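You operate a simulated robot arm through the tools that you are given. There is no shell and no other tool.

You are at the controls of a simulated robot arm. One attempt, no reset.

Task
Put things in order on the top of the rewind table. At the end: the blue tub (marked "GREASE") stands where the silver mesh screen (marked "50") stood; the black cable plug stands where the blue tub stood; the silver mesh screen from the top of the rewind table stands where the green film roll stood; the green film roll from the top of the rewind table stands on top of the small beige carton; whatever was shut is shut again. Leave all else as you found it, and nothing knocked over.

The check looks at the end state, three seconds after you hand in, the way a careful person would. Anything else that was tipped, shoved, dropped, spilled or broken makes it a failure.

Robot
A 7-joint arm with a two-finger gripper, fixed in place. Base frame: the origin is at the foot of the arm, x ahead of it, y to its left, z up; the work surface is at about z = 0. Readings come in m, rad, newtons and seconds.
With the tool pointing down near the work surface it reaches from about 0.16 to 0.38 m from the base axis. Its first joint turns from -1.257 to 1.257 rad. Payload 0.6 kg.
The tool frame sits at the grasp point between the pads (the TCP): z along the fingers, y along the line on which they close. The tips reach 0.022 m beyond it. Largest opening 0.092 m; the body of the gripper starts 0.065 m behind the TCP.
Orientation is that of the tool frame in the base frame, as a unit quaternion [w, x, y, z]. With the fingers straight down and closing along the base's y, the tool's x points along the base's -x, its y along +y and its z along -z.

Tools
- The arm moves only by the tool step_arm. Its argument "commands" is a list of rows, each a list of 7 numbers: the shift along the tool's x, y, z in m, then the turn, a rotation vector about the tool's x, y, z in rad, then the finger opening in m, from 0 to 0.092. In form: [[tx, ty, tz, rx, ry, rz, gripper], ...]. A call has 1 to 20 rows; each row is the pose to reach, as a shift and turn from the pose commanded when the call began, along the tool's axes at that moment. A row lasts 0.2 s, in which the tool goes at most 0.05 m and 0.15 rad; a call with a longer step from one row to the next is refused whole, and so is a gripper value outside its range. A pose out of reach is approached as far as the arm can. The call stops where the force on the tool passes 40 N (or 10 N more than at its start, if that is more) or the arm is blocked; 0.2 s more then pass. The fingers move at their own pace and stop on an object; they squeeze with about 22 N. The grip force told is the motor's: it shows also when the fingers shut on nothing. Time passes only in rows, and 0.2 s behind the last, so rows that repeat a pose let the fingers close. The reply holds the time, the measured pose of the TCP, the force on the tool along the base axes, the opening and the grip force, in the units named above and with some noise, with the torque about the TCP (base axes, N m) and any sound that the robot's microphone picked up.
- Cameras (640 x 400 px; columns grow to the right, rows downward): "scene" is fixed at [0.0554, -0.2712, 0.4151]; the picture's right is [0.80, -0.60, 0.00], its down [-0.28, -0.38, -0.88] and it looks along [0.53, 0.70, -0.47] (base axes); focal length 229 px, centre (320, 200). "wrist" rides on the gripper at [0.071, 0.019, -0.102] in the tool frame; the picture's right is [-0.26, 0.96, 0.00], its down [-0.75, -0.20, -0.62] and it looks along [-0.60, -0.16, 0.78] (tool axes); focal length 280 px, centre (320, 200). There is no depth. A picture from a camera that has moved, and an enlarged one, comes with that camera's place and axes in the base frame and with its lens.
- capture(camera): a new picture of that camera. It takes no simulated time.
- zoom(camera, box): a new picture of the part [left, top, right, bottom] of that camera's present view, enlarged. It takes no simulated time.
- close_job(): hands the job in; it is judged then, once.

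Places have to be worked out from the pictures, the camera data and where the tool is seen. Open the gripper and draw the arm clear of the work before you hand the job in, unless the task says otherwise.

The tools are called after ">>>" as a command line: name --pt "numbers of a row" for each row, then --argument value for the rest, lists and objects as JSON in quotes. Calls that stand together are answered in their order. step_arm: Moves the arm, as the interface text tells. Its arguments: {"type":"object","properties":{"commands":{"type":"array","items":{"type":"array","items":{"type":"number"}}}},"required":["commands"]} The other tools are called the same way: capture (camera) takes a picture; zoom (camera, box) takes an enlarged picture of a part of a camera's view; close_job () hands the job in.

At the start:

```text
time: 0.0
position: [0.1908, 0.0722, 0.3284]
ee_rot: [0.001, -0.001, 1.0, 0.001]
contact_force: [0.1, 0.5, -1.0]
wrist_torque: [0.03, -0.02, 0.0]
width: 0.092
gripper_force: 0.1
```

scene: 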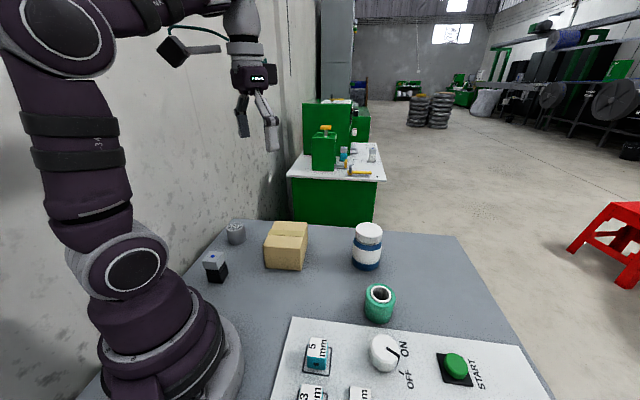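
wrist: 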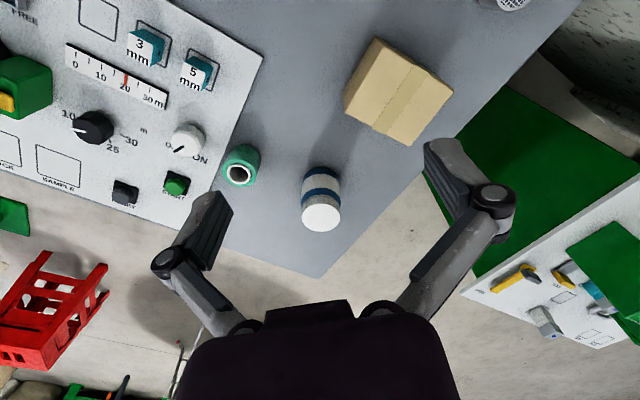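

The pictures show a table with a carton, a blue-banded white tub, a green roll, a mesh screen at the back-left and a black plug. I'll zoom in for details before I move.

>>> zoom --camera "scene" --box '[180, 200, 420, 350]'

>>> zoom --camera "scene" --box '[260, 280, 500, 400]'

>>> zoom --camera "wrist" --box '[200, 0, 520, 200]'

>>> zoom --camera "wrist" --box '[0, 0, 320, 200]'

>>> zoom --camera "scene" --box '[280, 90, 400, 190]'

```text
2.67 times, centred on (300, 275) of scene
camera zoom: at [0.0554, -0.2712, 0.4151], right [0.8, -0.6, 0.0], down [-0.28, -0.38, -0.88], along [0.53, 0.7, -0.47], focal length 612 px, centre (373, 0)
```

zoom: 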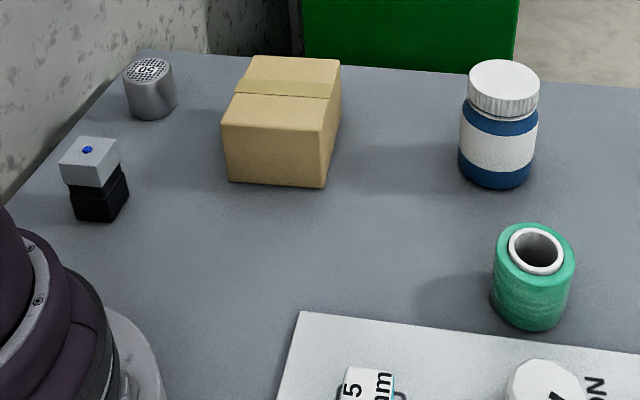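

```text
2.67 times, centred on (380, 340) of scene
camera zoom: at [0.0554, -0.2712, 0.4151], right [0.8, -0.6, 0.0], down [-0.28, -0.38, -0.88], along [0.53, 0.7, -0.47], focal length 612 px, centre (160, -173)
```

zoom: 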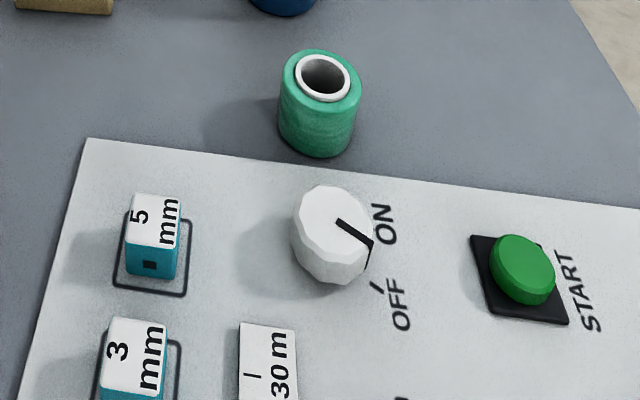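

```text
2.00 times, centred on (360, 100) of wrist
camera zoom: at [0.1187, 0.0906, 0.4299], right [0.26, 0.97, 0.0], down [0.75, -0.2, 0.63], along [0.6, -0.16, -0.78], focal length 561 px, centre (240, 400)
```

zoom: 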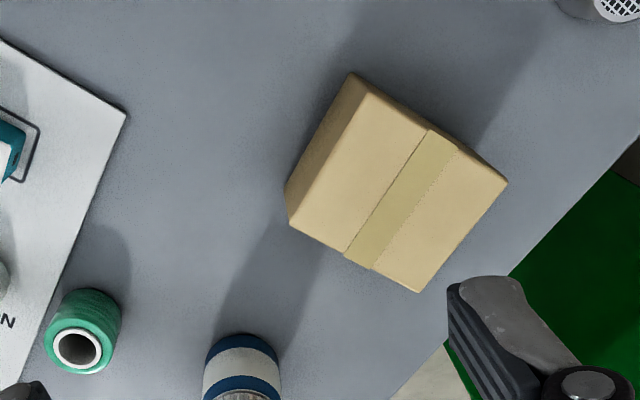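

```text
2.00 times, centred on (160, 100) of wrist
camera zoom: at [0.1187, 0.0906, 0.4299], right [0.26, 0.97, 0.0], down [0.75, -0.2, 0.63], along [0.6, -0.16, -0.78], focal length 561 px, centre (640, 400)
```

zoom: 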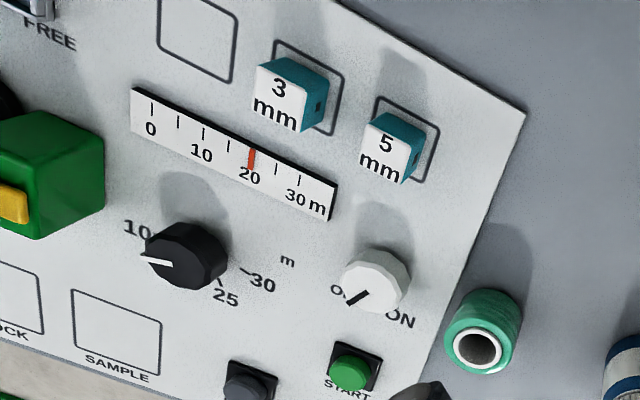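

```text
4.00 times, centred on (340, 140) of scene
camera zoom: at [0.0554, -0.2712, 0.4151], right [0.8, -0.6, 0.0], down [-0.28, -0.38, -0.88], along [0.53, 0.7, -0.47], focal length 918 px, centre (240, 440)
```

zoom: 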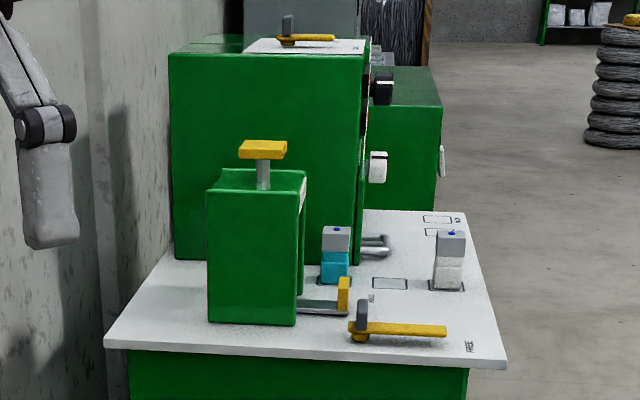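

The objects are placed as follows (x, y): roll about (0.327, -0.106), carton centre about (0.27, 0.16), tub about (0.405, 0.015), screen about (0.182, 0.297), plug about (0.10, 0.19). I'll start with the roll, since it goes on the carton and frees a place. I move above it, turning the fingers so they stay away from the white knob.

>>> step_arm --pt "-0.017 -0.02225 0.021 0 0 -0.07 0.092" --pt "-0.034 -0.0445 0.042 0 0 -0.14 0.092" --pt "-0.051 -0.06675 0.063 0 0 -0.21 0.092" --pt "-0.068 -0.089 0.084 0 0 -0.28 0.092" --pt "-0.085 -0.11125 0.105 0 0 -0.35 0.092" --pt "-0.102 -0.1335 0.126 0 0 -0.42 0.092" --pt "-0.119 -0.15575 0.147 0 0 -0.49 0.092" --pt "-0.136 -0.178 0.168 0 0 -0.56 0.092" --pt "-0.136 -0.178 0.168 0 0 -0.56 0.092"

>>> capture --camera "wrist"

>>> capture --camera "scene"

```text
time: 2.0
position: [0.3277, -0.1055, 0.1589]
ee_rot: [0.0, -0.277, 0.961, 0.0]
contact_force: [0.3, 0.4, 0.2]
wrist_torque: [0.04, -0.03, -0.02]
width: 0.0923
gripper_force: 0.1
```

```text
taken
camera wrist: at [0.2559, -0.1271, 0.2614], right [-0.29, 0.96, 0.0], down [0.75, 0.23, 0.63], along [0.6, 0.18, -0.78], focal length 280 px, centre (320, 200)
```

wrist: 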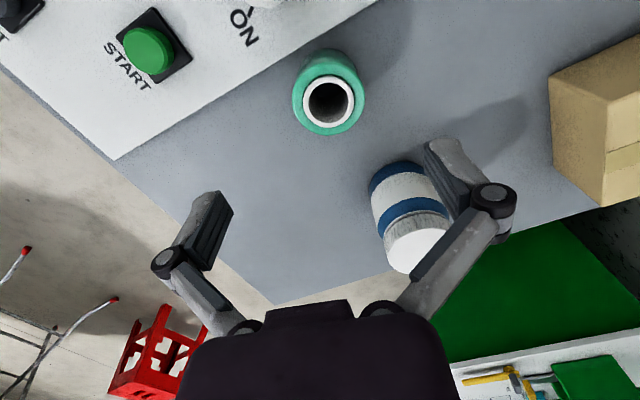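

```text
taken
```

scene: 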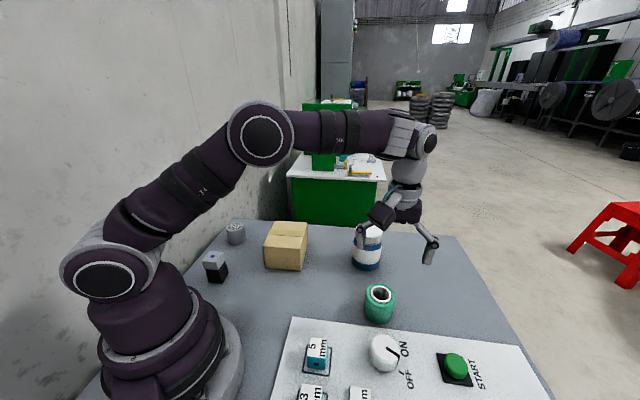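

The roll ring appears about 3 mm from under the tool centre, at roughly (0.325, -0.103). I descend around it with small corrections, keeping the fingers open.

>>> step_arm --pt "0.001 0.003 0.03 0 0 0 0.092" --pt "0.001 0.003 0.06 0 0 0 0.092" --pt "0.001 0.003 0.085 0 0 0 0.092" --pt "0.001 0.003 0.1 0 0 0 0.092" --pt "0.001 0.003 0.1 0 0 0 0.092"

>>> capture --camera "wrist"

>>> zoom --camera "scene" --box '[280, 200, 480, 350]'

```text
time: 3.2
position: [0.324, -0.1055, 0.0599]
ee_rot: [0.0, -0.276, 0.961, 0.001]
contact_force: [0.2, 0.6, 1.1]
wrist_torque: [0.0, 0.04, -0.02]
width: 0.0917
gripper_force: 0.0
```

```text
taken
camera wrist: at [0.2523, -0.1258, 0.1615], right [-0.29, 0.96, 0.0], down [0.75, 0.23, 0.63], along [0.6, 0.18, -0.78], focal length 280 px, centre (320, 200)
```

wrist: 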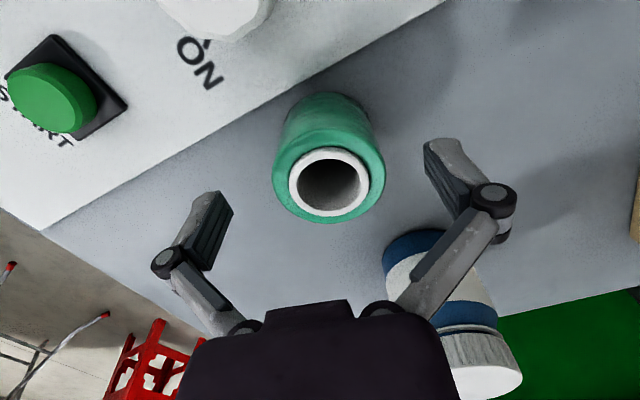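

```text
2.67 times, centred on (380, 275) of scene
camera zoom: at [0.0554, -0.2712, 0.4151], right [0.8, -0.6, 0.0], down [-0.28, -0.38, -0.88], along [0.53, 0.7, -0.47], focal length 612 px, centre (160, 0)
```

zoom: 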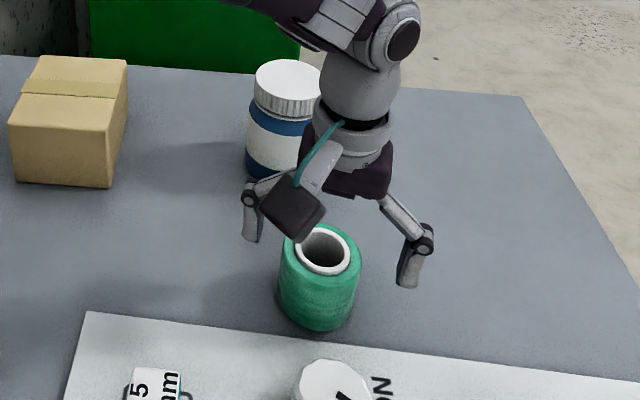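

The ring centre sits about 4 mm to the +y tool side, so the roll is at about (0.323, -0.1015). I correct for that, lower to z = 0.03 and close.

>>> step_arm --pt "0 0.004 0.01 0 0 0 0.092" --pt "0 0.004 0.022 0 0 0 0.092" --pt "0 0.004 0.029 0 0 0 0.092" --pt "0 0.004 0.029 0 0 0 0.092" --pt "0 0.004 0.029 0 0 0 0.07" --pt "0 0.004 0.029 0 0 0 0.04" --pt "0 0.004 0.029 0 0 0 0.04" --pt "0 0.004 0.029 0 0 0 0.04"

>>> capture --camera "wrist"

```text
time: 5.0
position: [0.3219, -0.0995, 0.0317]
ee_rot: [0.001, -0.278, 0.961, 0.0]
contact_force: [-3.5, 0.4, 8.0]
wrist_torque: [0.07, -0.04, -0.01]
width: 0.0537
gripper_force: 21.8
```

```text
taken
camera wrist: at [0.251, -0.1224, 0.1326], right [-0.29, 0.96, 0.0], down [0.75, 0.23, 0.63], along [0.6, 0.18, -0.78], focal length 280 px, centre (320, 200)
```

wrist: 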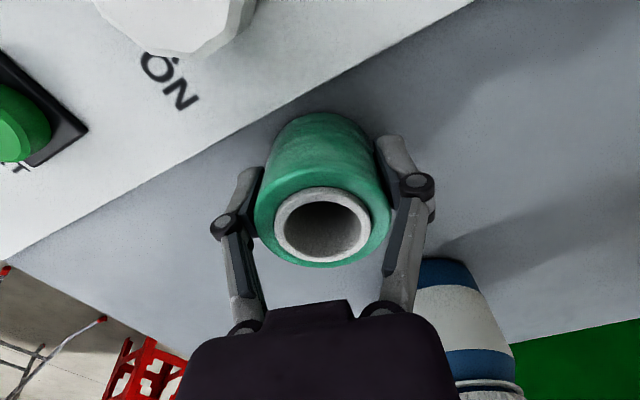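

The roll is gripped with a width of 0.054 m and is centred in the fingers. I lift it straight up and check.

>>> step_arm --pt "0 0 -0.01 0 0 0 0.04" --pt "0 0 -0.03 0 0 0 0.04" --pt "0 0 -0.06 0 0 0 0.04" --pt "0 0 -0.09 0 0 0 0.04" --pt "0 0 -0.125 0 0 0 0.04" --pt "0 0 -0.14 0 0 0 0.04" --pt "0 0 -0.14 0 0 0 0.04"

>>> capture --camera "wrist"

>>> capture --camera "scene"

```text
time: 6.6
position: [0.3221, -0.1002, 0.1714]
ee_rot: [0.001, -0.277, 0.961, 0.0]
contact_force: [-0.4, 0.4, -1.6]
wrist_torque: [-0.06, 0.0, 0.01]
width: 0.0534
gripper_force: 22.7
```

```text
taken
camera wrist: at [0.2517, -0.122, 0.2731], right [-0.29, 0.96, 0.0], down [0.75, 0.23, 0.63], along [0.6, 0.18, -0.78], focal length 280 px, centre (320, 200)
```

wrist: 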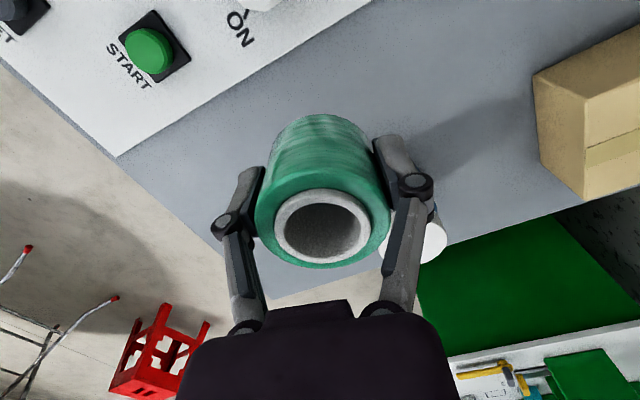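

```text
taken
```

scene: 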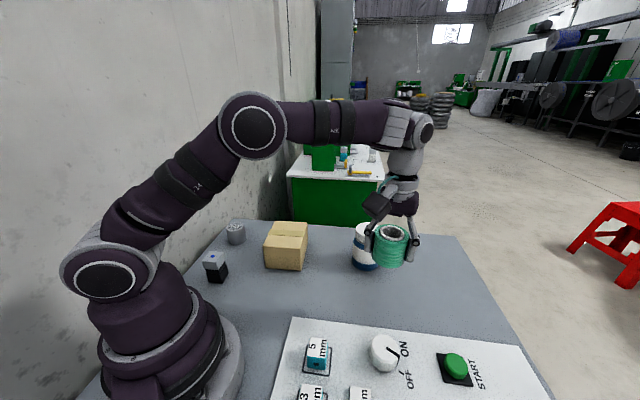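

The roll came up cleanly and vertical. The carton-top centre from two views averages (0.269, 0.157), so I carry the roll there at the current height.

>>> step_arm --pt "-0.0114 0.0307 0 0 0 0 0.04" --pt "-0.0229 0.0615 0 0 0 0 0.04" --pt "-0.0343 0.0922 0 0 0 0 0.04" --pt "-0.0458 0.123 0 0 0 0 0.04" --pt "-0.0572 0.1537 0 0 0 0 0.04" --pt "-0.0687 0.1845 0 0 0 0 0.04" --pt "-0.0801 0.2152 0 0 0 0 0.04" --pt "-0.0916 0.246 0 0 0 0 0.04" --pt "-0.0916 0.246 0 0 0 0 0.04" --pt "-0.0916 0.246 0 0 0 0 0.04"

>>> capture --camera "wrist"

>>> zoom --camera "scene" --box '[180, 140, 420, 290]'

```text
time: 8.8
position: [0.2681, 0.1562, 0.1733]
ee_rot: [0.001, -0.277, 0.961, 0.0]
contact_force: [-1.0, -0.3, -0.2]
wrist_torque: [0.02, 0.04, 0.01]
width: 0.0532
gripper_force: 21.7
```

```text
taken
camera wrist: at [0.1975, 0.1347, 0.273], right [-0.29, 0.96, 0.0], down [0.75, 0.23, 0.63], along [0.6, 0.18, -0.78], focal length 280 px, centre (320, 200)
```

wrist: 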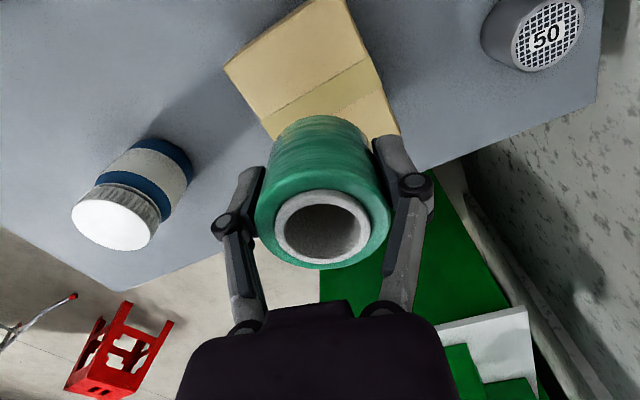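

```text
2.67 times, centred on (300, 215) of scene
camera zoom: at [0.0554, -0.2712, 0.4151], right [0.8, -0.6, 0.0], down [-0.28, -0.38, -0.88], along [0.53, 0.7, -0.47], focal length 612 px, centre (373, 160)
```

zoom: 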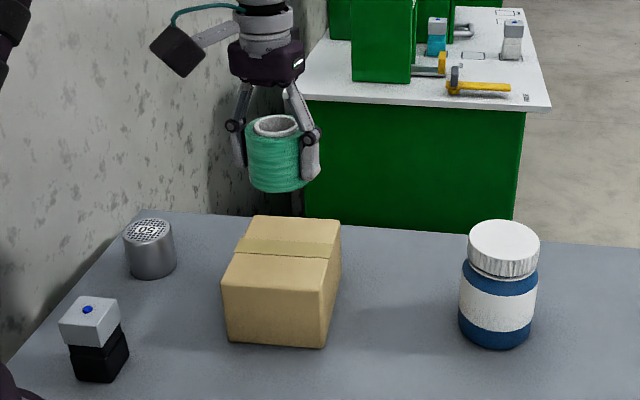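

The view confirms the carton diagonal corners at (0.263, 0.085) and (0.274, 0.225), so its centre is about (0.2685, 0.155) and the roll is over it. I lower it close to the top.

>>> step_arm --pt "0 0 0.025 0 0 0 0.04" --pt "0 0 0.045 0 0 0 0.04" --pt "0 0 0.06 0 0 0 0.04" --pt "0 0 0.068 0 0 0 0.04" --pt "0 0 0.068 0 0 0 0.04"

>>> zoom --camera "scene" --box '[220, 150, 380, 290]'

```text
time: 10.0
position: [0.268, 0.1564, 0.1044]
ee_rot: [0.001, -0.278, 0.961, 0.0]
contact_force: [-0.1, -0.4, -1.8]
wrist_torque: [0.03, 0.03, 0.05]
width: 0.053
gripper_force: 21.6
```

```text
2.86 times, centred on (300, 220) of scene
camera zoom: at [0.0554, -0.2712, 0.4151], right [0.8, -0.6, 0.0], down [-0.28, -0.38, -0.88], along [0.53, 0.7, -0.47], focal length 655 px, centre (377, 143)
```

zoom: 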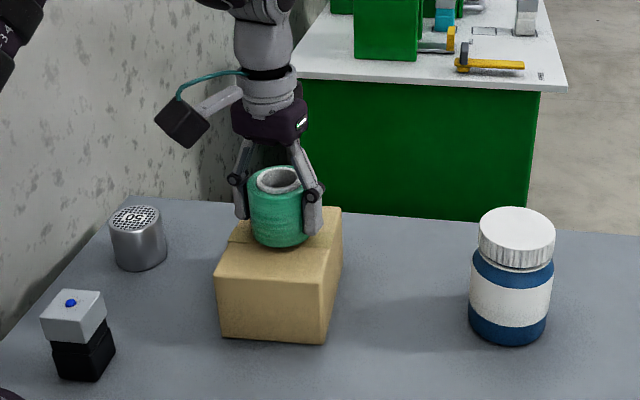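

The roll hovers a few millimetres over the middle of the carton. I lower it in 2 mm steps and watch the force.

>>> step_arm --pt "0 0 0.002 0 0 0 0.04" --pt "0 0 0.004 0 0 0 0.04" --pt "0 0 0.005 0 0 0 0.04" --pt "0 0 0.005 0 0 0 0.04"

```text
time: 11.0
position: [0.2681, 0.1568, 0.0986]
ee_rot: [0.001, -0.277, 0.961, -0.001]
contact_force: [-2.8, 1.1, 14.1]
wrist_torque: [0.08, 0.01, -0.13]
width: 0.0525
gripper_force: 22.0
```

Contact is made, with 14 N pushing up. I ease back 1 mm, open the fingers gently and lift straight away.

>>> step_arm --pt "0 0 -0.001 0 0 0 0.04" --pt "0 0 -0.001 0 0 0 0.055" --pt "0 0 -0.001 0 0 0 0.07" --pt "0 0 -0.001 0 0 0 0.09" --pt "0 0 -0.001 0 0 0 0.09" --pt "0 0 -0.02 0 0 0 0.09" --pt "0 0 -0.05 0 0 0 0.09" --pt "0 0 -0.09 0 0 0 0.09" --pt "0 0 -0.12 0 0 0 0.09" --pt "0 0 -0.12 0 0 0 0.09"

>>> capture --camera "wrist"

>>> zoom --camera "scene" --box '[180, 150, 420, 300]'

```text
time: 13.2
position: [0.2685, 0.1552, 0.2175]
ee_rot: [0.0, -0.278, 0.961, 0.001]
contact_force: [-1.1, -0.2, -0.1]
wrist_torque: [-0.01, -0.03, -0.02]
width: 0.0901
gripper_force: 0.0
```

```text
taken
camera wrist: at [0.1968, 0.1347, 0.3203], right [-0.29, 0.96, 0.0], down [0.75, 0.23, 0.63], along [0.6, 0.18, -0.78], focal length 280 px, centre (320, 200)
```

wrist: 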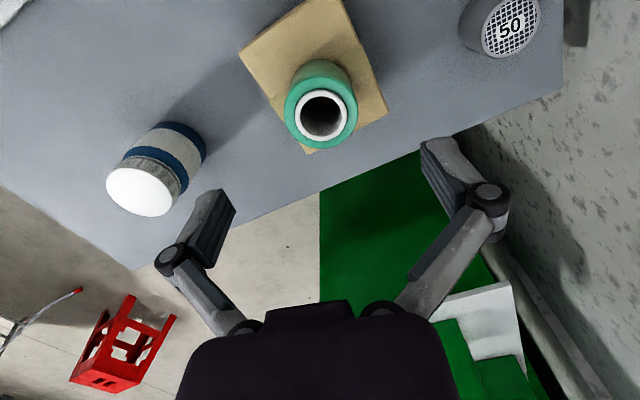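

```text
2.67 times, centred on (300, 225) of scene
camera zoom: at [0.0554, -0.2712, 0.4151], right [0.8, -0.6, 0.0], down [-0.28, -0.38, -0.88], along [0.53, 0.7, -0.47], focal length 612 px, centre (373, 133)
```

zoom: 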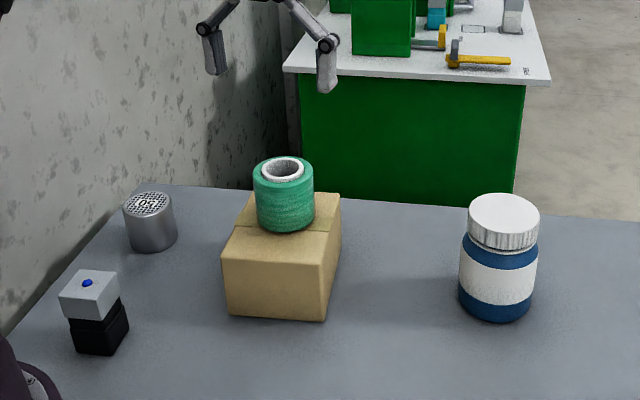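

The roll stands on the carton. Next is the screen at about (0.182, 0.296). The wall is close there, so I look at it before approaching.

>>> zoom --camera "wrist" --box '[400, 0, 640, 150]'

>>> zoom --camera "scene" --box '[120, 180, 300, 300]'

```text
2.67 times, centred on (520, 75) of wrist
camera zoom: at [0.1968, 0.1347, 0.3203], right [-0.29, 0.96, 0.0], down [0.75, 0.23, 0.63], along [0.6, 0.18, -0.78], focal length 748 px, centre (-213, 533)
```

zoom: 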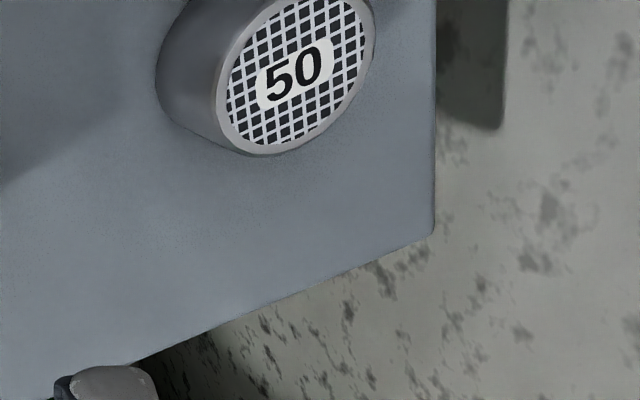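

```text
3.33 times, centred on (210, 240) of scene
camera zoom: at [0.0554, -0.2712, 0.4151], right [0.8, -0.6, 0.0], down [-0.28, -0.38, -0.88], along [0.53, 0.7, -0.47], focal length 765 px, centre (687, 67)
```

zoom: 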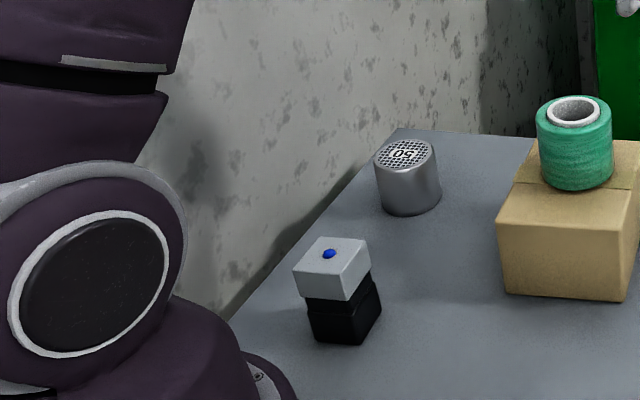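

The table corner is at about (0.212, 0.419), so its edge runs about 6.5 cm behind the screen. I move above the screen, turning the tool so the fingers close roughly along the wall and the camera stays on the open side.

>>> step_arm --pt "0 0.0165 0.0018 0 0 -0.149 0.09" --pt "0 0.033 0.0035 0 0 -0.298 0.09" --pt "0 0.0496 0.0053 0 0 -0.447 0.09" --pt "0 0.0661 0.007 0 0 -0.596 0.09" --pt "-0.001 0.0826 0.0088 0 0 -0.745 0.09" --pt "-0.001 0.0991 0.0105 0 0 -0.894 0.09" --pt "-0.001 0.1156 0.0123 0 0 -1.043 0.09" --pt "-0.001 0.1322 0.014 0 0 -1.192 0.09" --pt "-0.0015 0.1487 0.0158 0 0 -1.341 0.09" --pt "-0.0015 0.1652 0.0175 0 0 -1.49 0.09" --pt "-0.0015 0.1652 0.0175 0 0 -1.49 0.09"

>>> capture --camera "wrist"

>>> capture --camera "scene"

```text
time: 15.6
position: [0.1808, 0.2971, 0.2011]
ee_rot: [0.0, 0.856, -0.517, 0.001]
contact_force: [-0.2, -0.5, -0.5]
wrist_torque: [-0.01, -0.03, 0.04]
width: 0.0896
gripper_force: 0.1
```

```text
taken
camera wrist: at [0.1961, 0.2256, 0.3025], right [-0.98, -0.22, 0.0], down [-0.17, 0.76, 0.63], along [-0.13, 0.61, -0.78], focal length 280 px, centre (320, 200)
```

wrist: 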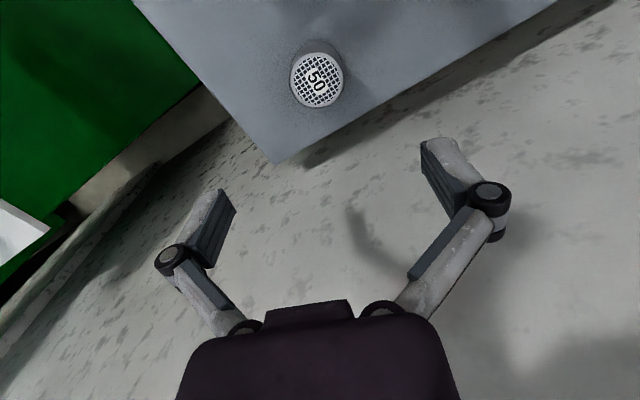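

```text
taken
```

scene: 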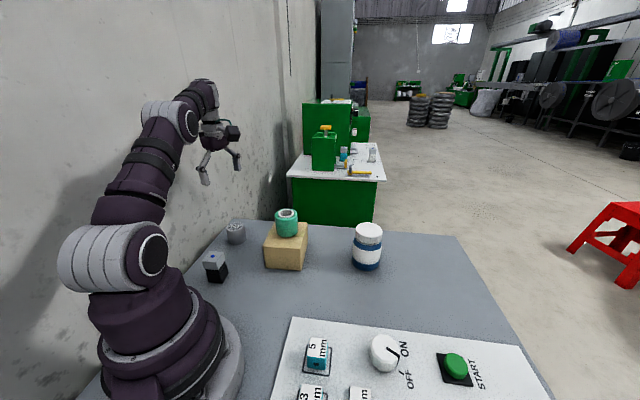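

The screen top shows at about (0.184, 0.295) and is about 0.046 m wide. I shift a few millimetres and descend around it in stages.

>>> step_arm --pt "0.003 -0.002 0.03 0 0 0 0.085" --pt "0.003 -0.002 0.06 0 0 0 0.085" --pt "0.003 -0.002 0.09 0 0 0 0.085" --pt "0.003 -0.002 0.12 0 0 0 0.085" --pt "0.003 -0.002 0.14 0 0 0 0.085" --pt "0.003 -0.002 0.14 0 0 0 0.085"

>>> capture --camera "wrist"

>>> zoom --camera "scene" --box '[120, 150, 320, 300]'

```text
time: 17.0
position: [0.1845, 0.2963, 0.0613]
ee_rot: [-0.001, 0.855, -0.518, 0.001]
contact_force: [0.1, -0.5, 0.5]
wrist_torque: [0.0, -0.01, 0.0]
width: 0.0851
gripper_force: 0.1
```

```text
taken
camera wrist: at [0.2003, 0.2236, 0.1632], right [-0.98, -0.21, 0.0], down [-0.17, 0.76, 0.63], along [-0.13, 0.61, -0.78], focal length 280 px, centre (320, 200)
```

wrist: 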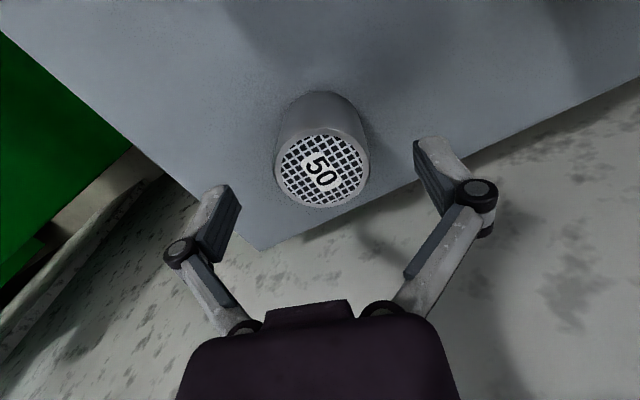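

```text
2.67 times, centred on (220, 225) of scene
camera zoom: at [0.0554, -0.2712, 0.4151], right [0.8, -0.6, 0.0], down [-0.28, -0.38, -0.88], along [0.53, 0.7, -0.47], focal length 612 px, centre (587, 133)
```

zoom: 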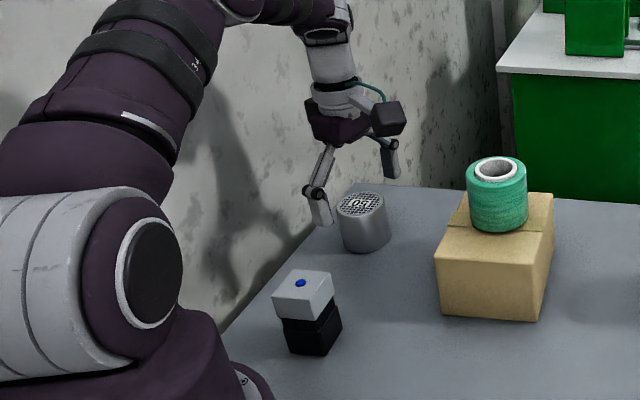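

The screen top is centred under the tool, so the screen's place is about (0.1845, 0.296). I lower to z about 0.029 and close.

>>> step_arm --pt "0 0 0.012 0 0 0 0.085" --pt "0 0 0.024 0 0 0 0.085" --pt "0 0 0.032 0 0 0 0.085" --pt "0 0 0.032 0 0 0 0.085" --pt "0 0 0.032 0 0 0 0.065" --pt "0 0 0.032 0 0 0 0.05" --pt "0 0 0.032 0 0 0 0.03" --pt "0 0 0.032 0 0 0 0.03" --pt "0 0 0.032 0 0 0 0.03"

>>> capture --camera "wrist"

```text
time: 19.0
position: [0.1851, 0.2958, 0.0299]
ee_rot: [-0.001, 0.855, -0.519, 0.0]
contact_force: [-0.8, -0.6, 4.5]
wrist_torque: [-0.05, 0.03, -0.01]
width: 0.0484
gripper_force: 21.4
```

```text
taken
camera wrist: at [0.2005, 0.2236, 0.1313], right [-0.98, -0.21, 0.0], down [-0.17, 0.76, 0.63], along [-0.13, 0.61, -0.78], focal length 280 px, centre (320, 200)
```

wrist: 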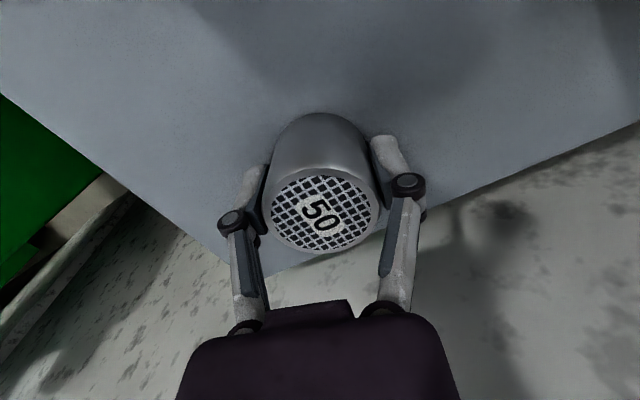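

The screen is gripped at a width of 0.048 m. I lift it straight up to about z = 0.22.

>>> step_arm --pt "0 0 -0.01 0 0 0 0.03" --pt "0 0 -0.03 0 0 0 0.03" --pt "0 0 -0.06 0 0 0 0.03" --pt "0 0 -0.095 0 0 0 0.03" --pt "0 0 -0.13 0 0 0 0.03" --pt "0 0 -0.165 0 0 0 0.03" --pt "0 0 -0.19 0 0 0 0.03" --pt "0 0 -0.19 0 0 0 0.03"

>>> capture --camera "wrist"

```text
time: 20.8
position: [0.1843, 0.2966, 0.2198]
ee_rot: [0.001, 0.855, -0.519, -0.001]
contact_force: [-0.1, 0.5, -1.6]
wrist_torque: [-0.01, 0.01, -0.02]
width: 0.0485
gripper_force: 22.1
```

```text
taken
camera wrist: at [0.2001, 0.2234, 0.3212], right [-0.98, -0.21, 0.0], down [-0.17, 0.76, 0.63], along [-0.13, 0.61, -0.78], focal length 280 px, centre (320, 200)
```

wrist: 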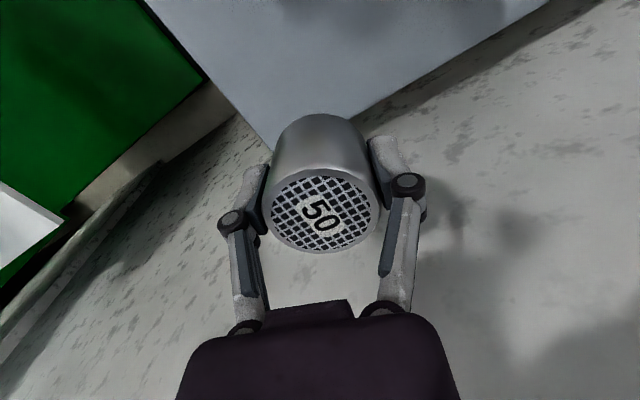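

I carry the screen high across to the roll's former place at (0.323, -0.101), turning the tool back on the way.

>>> step_arm --pt "0.0347 0.0051 0 0 0 0.124 0.03" --pt "0.0695 0.0102 0 0 0 0.248 0.03" --pt "0.1042 0.0152 0 0 0 0.3725 0.03" --pt "0.1389 0.0203 0 0 0 0.497 0.03" --pt "0.1736 0.0254 0 0 0 0.621 0.03" --pt "0.2084 0.0305 0 0 0 0.745 0.03" --pt "0.2431 0.0355 0 0 0 0.869 0.03" --pt "0.2778 0.0406 0 0 0 0.993 0.03" --pt "0.3125 0.0457 0 0 0 1.1175 0.03" --pt "0.3473 0.0508 0 0 0 1.242 0.03" --pt "0.382 0.0558 0 0 0 1.366 0.03" --pt "0.4167 0.0609 0 0 0 1.49 0.03" --pt "0.4167 0.0609 0 0 0 1.49 0.03" --pt "0.4167 0.0609 0 0 0 1.49 0.03"

>>> capture --camera "scene"

>>> capture --camera "wrist"

```text
time: 23.8
position: [0.3232, -0.1027, 0.219]
ee_rot: [0.0, -0.277, 0.961, 0.001]
contact_force: [0.4, -0.1, -1.9]
wrist_torque: [0.02, -0.04, -0.01]
width: 0.0483
gripper_force: 21.9
```

```text
taken
```

scene: 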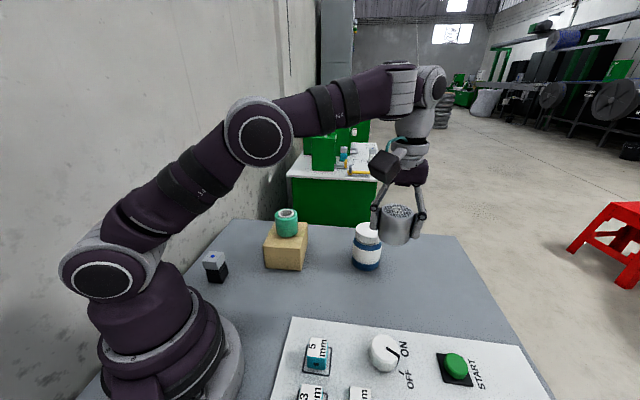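

```text
taken
camera wrist: at [0.2523, -0.1245, 0.3212], right [-0.29, 0.96, 0.0], down [0.75, 0.23, 0.63], along [0.6, 0.18, -0.78], focal length 280 px, centre (320, 200)
```

wrist: 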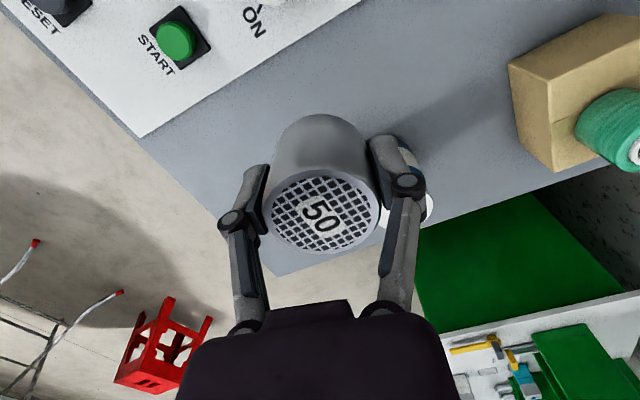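

I'm over the place at (0.323, -0.102). I lower the screen to just above the table.

>>> step_arm --pt "0 0.001 0.04 0 0 0 0.03" --pt "0 0.001 0.08 0 0 0 0.03" --pt "0 0.001 0.12 0 0 0 0.03" --pt "0 0.001 0.15 0 0 0 0.03" --pt "0 0.001 0.172 0 0 0 0.03" --pt "0 0.001 0.184 0 0 0 0.03" --pt "0 0.001 0.184 0 0 0 0.03" --pt "0 0.001 0.184 0 0 0 0.03"

>>> zoom --camera "scene" --box '[280, 200, 480, 350]'

```text
time: 25.6
position: [0.3244, -0.1013, 0.0358]
ee_rot: [0.0, -0.276, 0.961, 0.001]
contact_force: [-0.1, -0.1, -1.4]
wrist_torque: [-0.02, 0.01, 0.0]
width: 0.0483
gripper_force: 22.7
```

```text
2.67 times, centred on (380, 275) of scene
camera zoom: at [0.0554, -0.2712, 0.4151], right [0.8, -0.6, 0.0], down [-0.28, -0.38, -0.88], along [0.53, 0.7, -0.47], focal length 612 px, centre (160, 0)
```

zoom: 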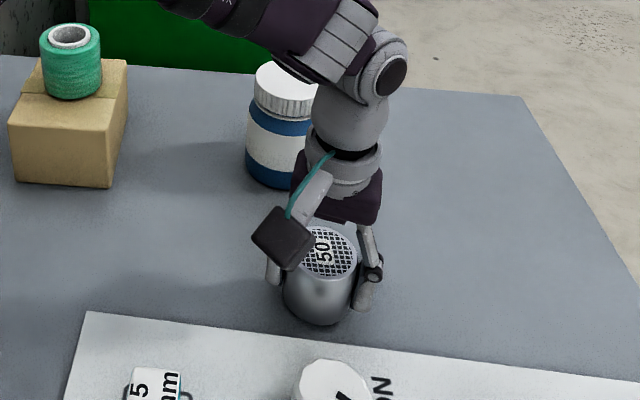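

The screen hovers about 5 mm over the roll's old footprint. I set it down in small steps.

>>> step_arm --pt "0 0 0.002 0 0 0 0.03" --pt "0 0 0.004 0 0 0 0.03" --pt "0 0 0.0055 0 0 0 0.03" --pt "0 0 0.0055 0 0 0 0.03"

```text
time: 26.6
position: [0.3229, -0.1031, 0.0292]
ee_rot: [0.001, -0.277, 0.961, 0.0]
contact_force: [-3.8, 1.0, 13.2]
wrist_torque: [0.06, 0.07, 0.02]
width: 0.0484
gripper_force: 21.9
```

The table is reached, with 13 N up at z = 0.029. I ease off, open the fingers and lift clear.

>>> step_arm --pt "0 0 0.0045 0 0 0 0.03" --pt "0 0 0.0045 0 0 0 0.05" --pt "0 0 0.0045 0 0 0 0.065" --pt "0 0 0.0045 0 0 0 0.085" --pt "0 0 0.0045 0 0 0 0.085" --pt "0 0 -0.015 0 0 0 0.085" --pt "0 0 -0.05 0 0 0 0.085" --pt "0 0 -0.09 0 0 0 0.085" --pt "0 0 -0.13 0 0 0 0.085" --pt "0 0 -0.17 0 0 0 0.09" --pt "0 0 -0.17 0 0 0 0.09"

>>> capture --camera "wrist"

>>> zoom --camera "scene" --box '[180, 200, 420, 350]'

```text
time: 29.0
position: [0.3237, -0.1021, 0.1996]
ee_rot: [0.001, -0.277, 0.961, 0.0]
contact_force: [0.5, -0.5, -0.5]
wrist_torque: [-0.02, -0.03, 0.01]
width: 0.09
gripper_force: 0.0
```

```text
taken
camera wrist: at [0.2525, -0.124, 0.3007], right [-0.29, 0.96, 0.0], down [0.75, 0.23, 0.63], along [0.6, 0.18, -0.78], focal length 280 px, centre (320, 200)
```

wrist: 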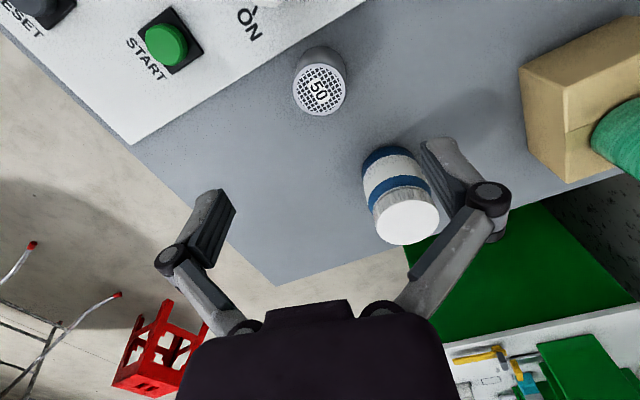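

```text
2.67 times, centred on (300, 275) of scene
camera zoom: at [0.0554, -0.2712, 0.4151], right [0.8, -0.6, 0.0], down [-0.28, -0.38, -0.88], along [0.53, 0.7, -0.47], focal length 612 px, centre (373, 0)
```

zoom: 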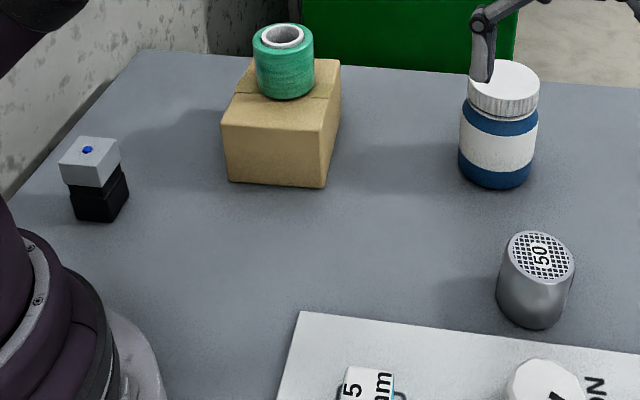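

The screen stands where the roll stood. The tub is at about (0.405, 0.011), about 0.11 tall and near the reach limit. I move above it at z of about 0.19 with the tool vertical to test the reach.

>>> step_arm --pt "-0.0258 0.0105 0 0 0 0.112 0.09" --pt "-0.0516 0.021 0 0 0 0.224 0.09" --pt "-0.0773 0.0315 0 0 0 0.336 0.09" --pt "-0.1031 0.042 0 0 0 0.448 0.09" --pt "-0.1289 0.0525 0.005 0 0 0.56 0.09" --pt "-0.1289 0.0525 0.005 0 0 0.56 0.092" --pt "-0.1289 0.0525 0.005 0 0 0.56 0.092"

>>> capture --camera "wrist"

>>> capture --camera "scene"

```text
time: 30.6
position: [0.3655, 0.0088, 0.1827]
ee_rot: [0.0, 0.0, 1.0, 0.002]
contact_force: [-0.6, -1.0, 0.7]
wrist_torque: [0.01, 0.02, 0.01]
width: 0.0919
gripper_force: 0.0
out of reach, approached as far as the arm can: row 3, 4, 5, 6, 7
```

```text
taken
camera wrist: at [0.2938, 0.0291, 0.2842], right [0.26, 0.97, 0.0], down [0.75, -0.2, 0.63], along [0.6, -0.16, -0.78], focal length 280 px, centre (320, 200)
```

wrist: 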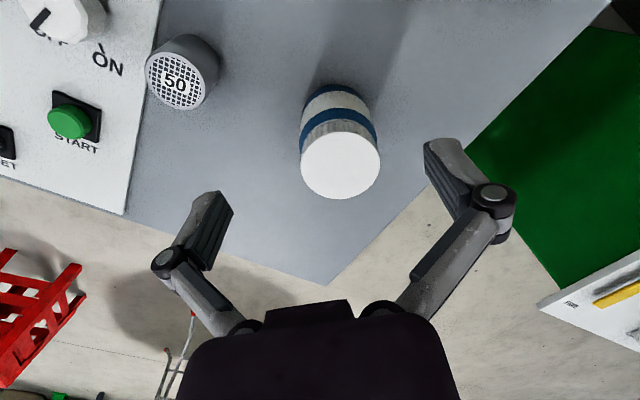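

```text
taken
```

scene: 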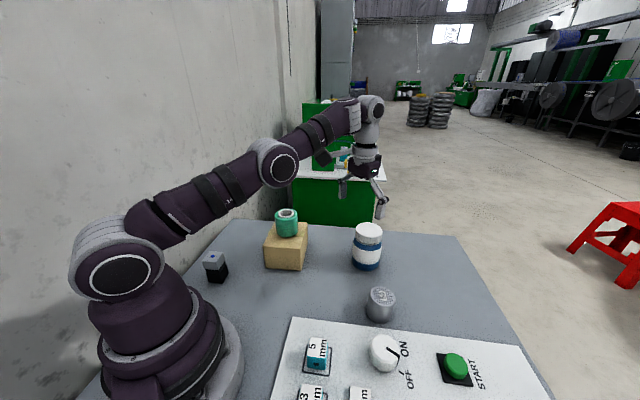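

Vertical reach ends at x of about 0.366, so the tub needs a tilted tool leaning outward. I zoom in to pin down the tub's place first.

>>> zoom --camera "wrist" --box '[240, 50, 440, 225]'

>>> zoom --camera "scene" --box '[320, 210, 420, 280]'

```text
2.29 times, centred on (340, 138) of wrist
camera zoom: at [0.2938, 0.0291, 0.2842], right [0.26, 0.97, 0.0], down [0.75, -0.2, 0.63], along [0.6, -0.16, -0.78], focal length 641 px, centre (274, 343)
```

zoom: 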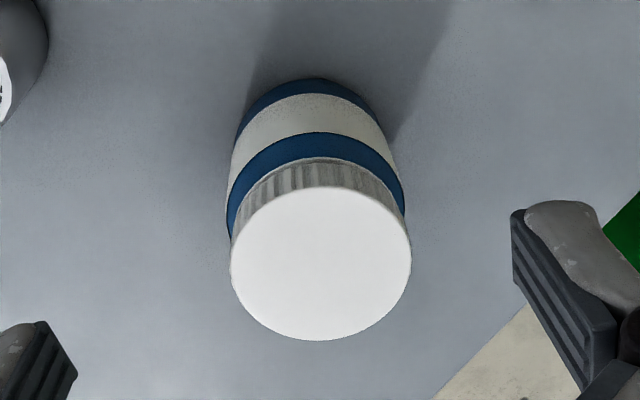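

```text
5.71 times, centred on (370, 245) of scene
camera zoom: at [0.0554, -0.2712, 0.4151], right [0.8, -0.6, 0.0], down [-0.28, -0.38, -0.88], along [0.53, 0.7, -0.47], focal length 1311 px, centre (34, -57)
```

zoom: 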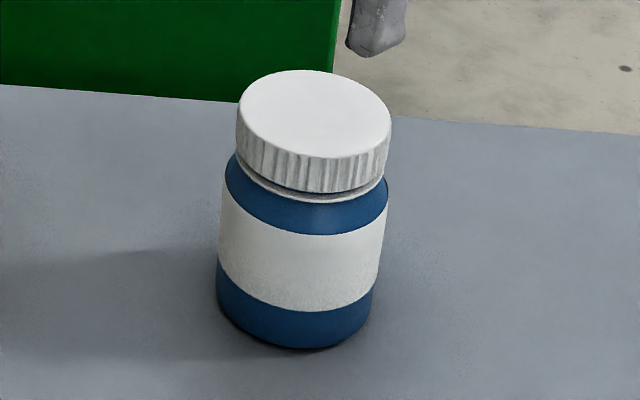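

Triangulating gives the tub centre at about (0.414, 0.015), height about 0.093 and diameter about 0.069. I pull back slightly and tilt the tool 0.4 rad so the fingers lean outward.

>>> step_arm --pt "0.009 0.001 0.005 0 -0.1 0 0.092" --pt "0.018 0.002 0.01 0 -0.2 0 0.092" --pt "0.027 0.003 0.015 0 -0.3 0 0.092" --pt "0.035 0.004 0.0195 0 -0.4 0 0.092" --pt "0.035 0.004 0.0195 0 -0.4 0 0.092" --pt "0.035 0.004 0.0195 0 -0.4 0 0.092"

>>> capture --camera "wrist"

>>> capture --camera "scene"

```text
time: 32.0
position: [0.3298, 0.0143, 0.1611]
ee_rot: [0.2, -0.001, 0.98, 0.001]
contact_force: [0.4, -0.3, 0.7]
wrist_torque: [-0.01, 0.02, -0.03]
width: 0.0921
gripper_force: 0.1
out of reach, approached as far as the arm can: row 1
```

```text
taken
camera wrist: at [0.2243, 0.0335, 0.2284], right [0.24, 0.97, 0.1], down [0.45, -0.21, 0.87], along [0.86, -0.16, -0.48], focal length 280 px, centre (320, 200)
```

wrist: 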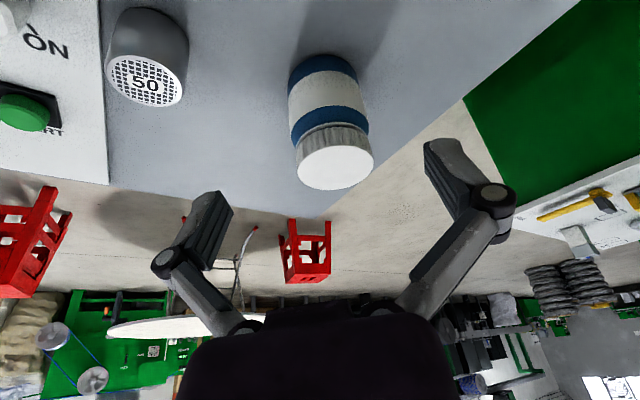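

```text
taken
```

scene: 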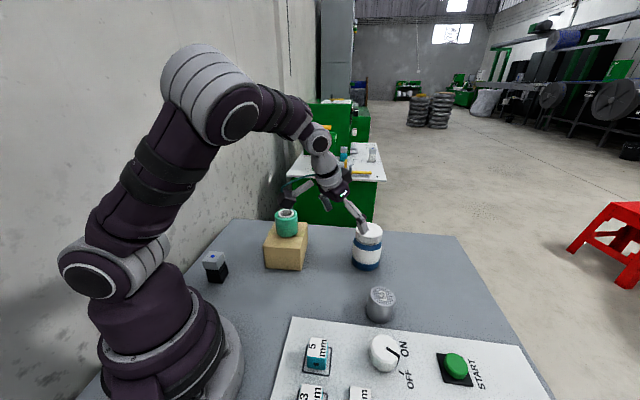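

The tilted pose is reached, and the tub's lid checks out at about (0.412, 0.015). I move to a straddle position along the tilted approach and check before going further.

>>> step_arm --pt "-0.008 0.0005 0.0135 0 0 0 0.092" --pt "-0.016 0.0007 0.027 0 0 0 0.092" --pt "-0.0245 0.0007 0.04 0 0 0 0.092" --pt "-0.0327 0.0007 0.0541 0 0 0 0.092" --pt "-0.0327 0.0007 0.0541 0 0 0 0.092"

>>> capture --camera "wrist"

>>> zoom --camera "scene" --box '[260, 150, 460, 300]'

```text
time: 33.2
position: [0.38, 0.0154, 0.1251]
ee_rot: [0.199, -0.002, 0.98, 0.002]
contact_force: [-0.1, 0.0, 0.3]
wrist_torque: [-0.02, 0.01, -0.01]
width: 0.092
gripper_force: 0.0
```

```text
taken
camera wrist: at [0.2754, 0.0344, 0.1911], right [0.24, 0.97, 0.1], down [0.45, -0.21, 0.87], along [0.86, -0.16, -0.48], focal length 280 px, centre (320, 200)
```

wrist: 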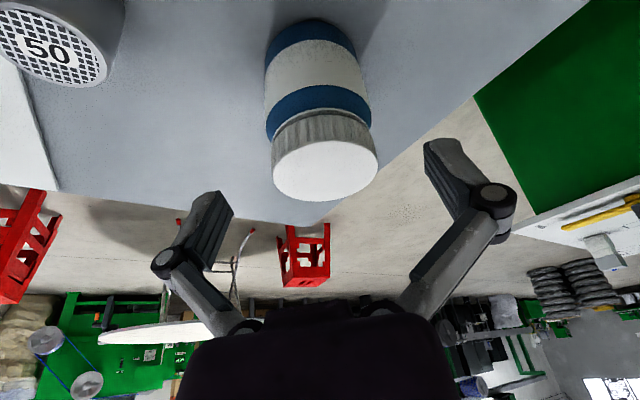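

```text
2.67 times, centred on (360, 225) of scene
camera zoom: at [0.0554, -0.2712, 0.4151], right [0.8, -0.6, 0.0], down [-0.28, -0.38, -0.88], along [0.53, 0.7, -0.47], focal length 612 px, centre (213, 133)
```

zoom: 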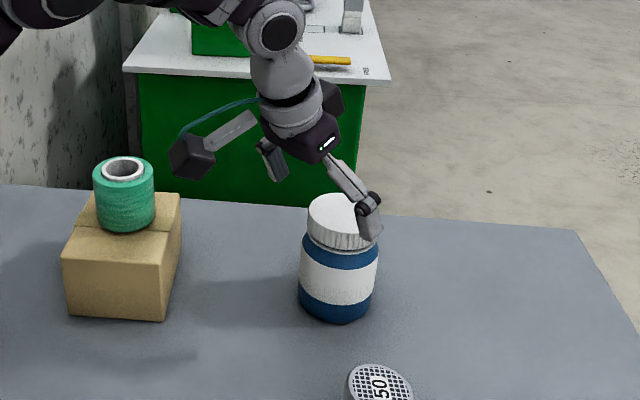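

The tub is centred laterally within about 2 mm. I slide along the tilted tool axis until the pads are around the tub's mid-height, still open.

>>> step_arm --pt "-0.001 -0.001 0.02 0 0 0 0.092" --pt "-0.001 -0.001 0.04 0 0 0 0.092" --pt "-0.002 -0.001 0.06 0 0 0 0.092" --pt "-0.002 -0.001 0.07 0 0 0 0.092" --pt "-0.002 -0.001 0.079 0 0 0 0.092" --pt "-0.002 -0.001 0.079 0 0 0 0.092"

>>> capture --camera "wrist"

>>> zoom --camera "scene" --box '[300, 180, 440, 290]'

```text
time: 34.6
position: [0.4125, 0.0141, 0.0548]
ee_rot: [0.2, -0.001, 0.98, 0.001]
contact_force: [0.1, 0.3, -0.1]
wrist_torque: [-0.02, -0.02, 0.01]
width: 0.0921
gripper_force: 0.0
```

```text
taken
camera wrist: at [0.3078, 0.0335, 0.1198], right [0.24, 0.97, 0.1], down [0.45, -0.2, 0.87], along [0.86, -0.16, -0.48], focal length 280 px, centre (320, 200)
```

wrist: 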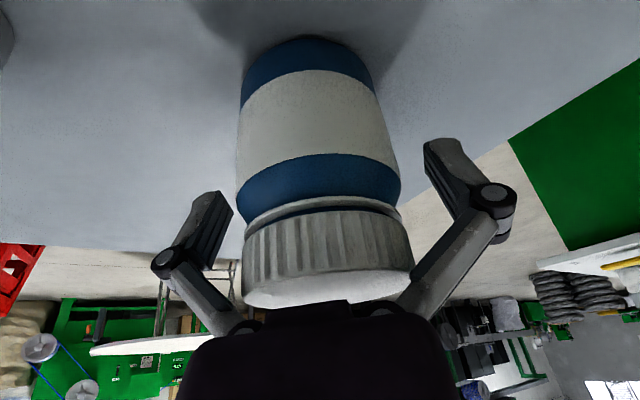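

```text
3.64 times, centred on (370, 235) of scene
camera zoom: at [0.0554, -0.2712, 0.4151], right [0.8, -0.6, 0.0], down [-0.28, -0.38, -0.88], along [0.53, 0.7, -0.47], focal length 834 px, centre (138, 73)
```

zoom: 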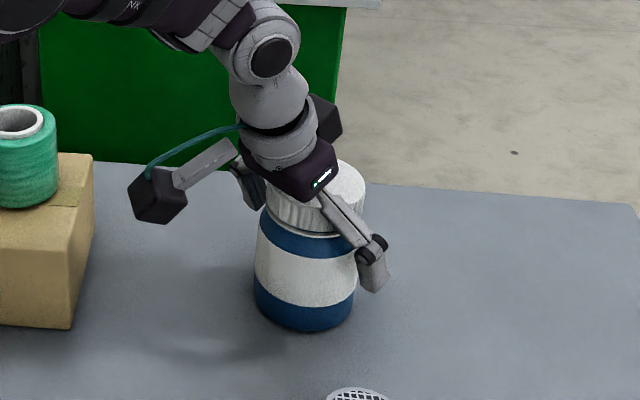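

The fingers straddle the tub with no contact, at TCP (0.4125, 0.014, 0.055). I close on it.

>>> step_arm --pt "0 0 0 0 0 0 0.08" --pt "0 0 0 0 0 0 0.07" --pt "0 0 0 0 0 0 0.055" --pt "0 0 0 0 0 0 0.05" --pt "0 0 0 0 0 0 0.05"

>>> capture --camera "wrist"

>>> zoom --camera "scene" --box '[300, 180, 440, 290]'

```text
time: 35.8
position: [0.4125, 0.0145, 0.0545]
ee_rot: [0.2, 0.0, 0.98, 0.001]
contact_force: [-8.4, -4.6, 25.6]
wrist_torque: [0.07, -0.28, 0.0]
width: 0.0718
gripper_force: 22.7
```

```text
taken
camera wrist: at [0.3081, 0.0333, 0.1205], right [0.24, 0.97, 0.1], down [0.45, -0.2, 0.87], along [0.86, -0.16, -0.48], focal length 280 px, centre (320, 200)
```

wrist: 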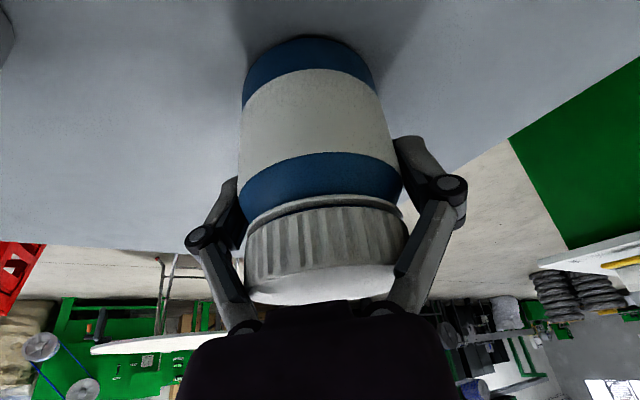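

```text
3.64 times, centred on (370, 235) of scene
camera zoom: at [0.0553, -0.2712, 0.4151], right [0.8, -0.6, 0.0], down [-0.28, -0.38, -0.88], along [0.53, 0.7, -0.47], focal length 834 px, centre (138, 73)
```

zoom: 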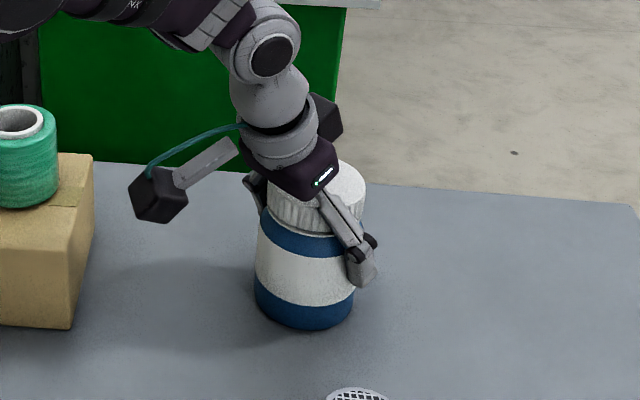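

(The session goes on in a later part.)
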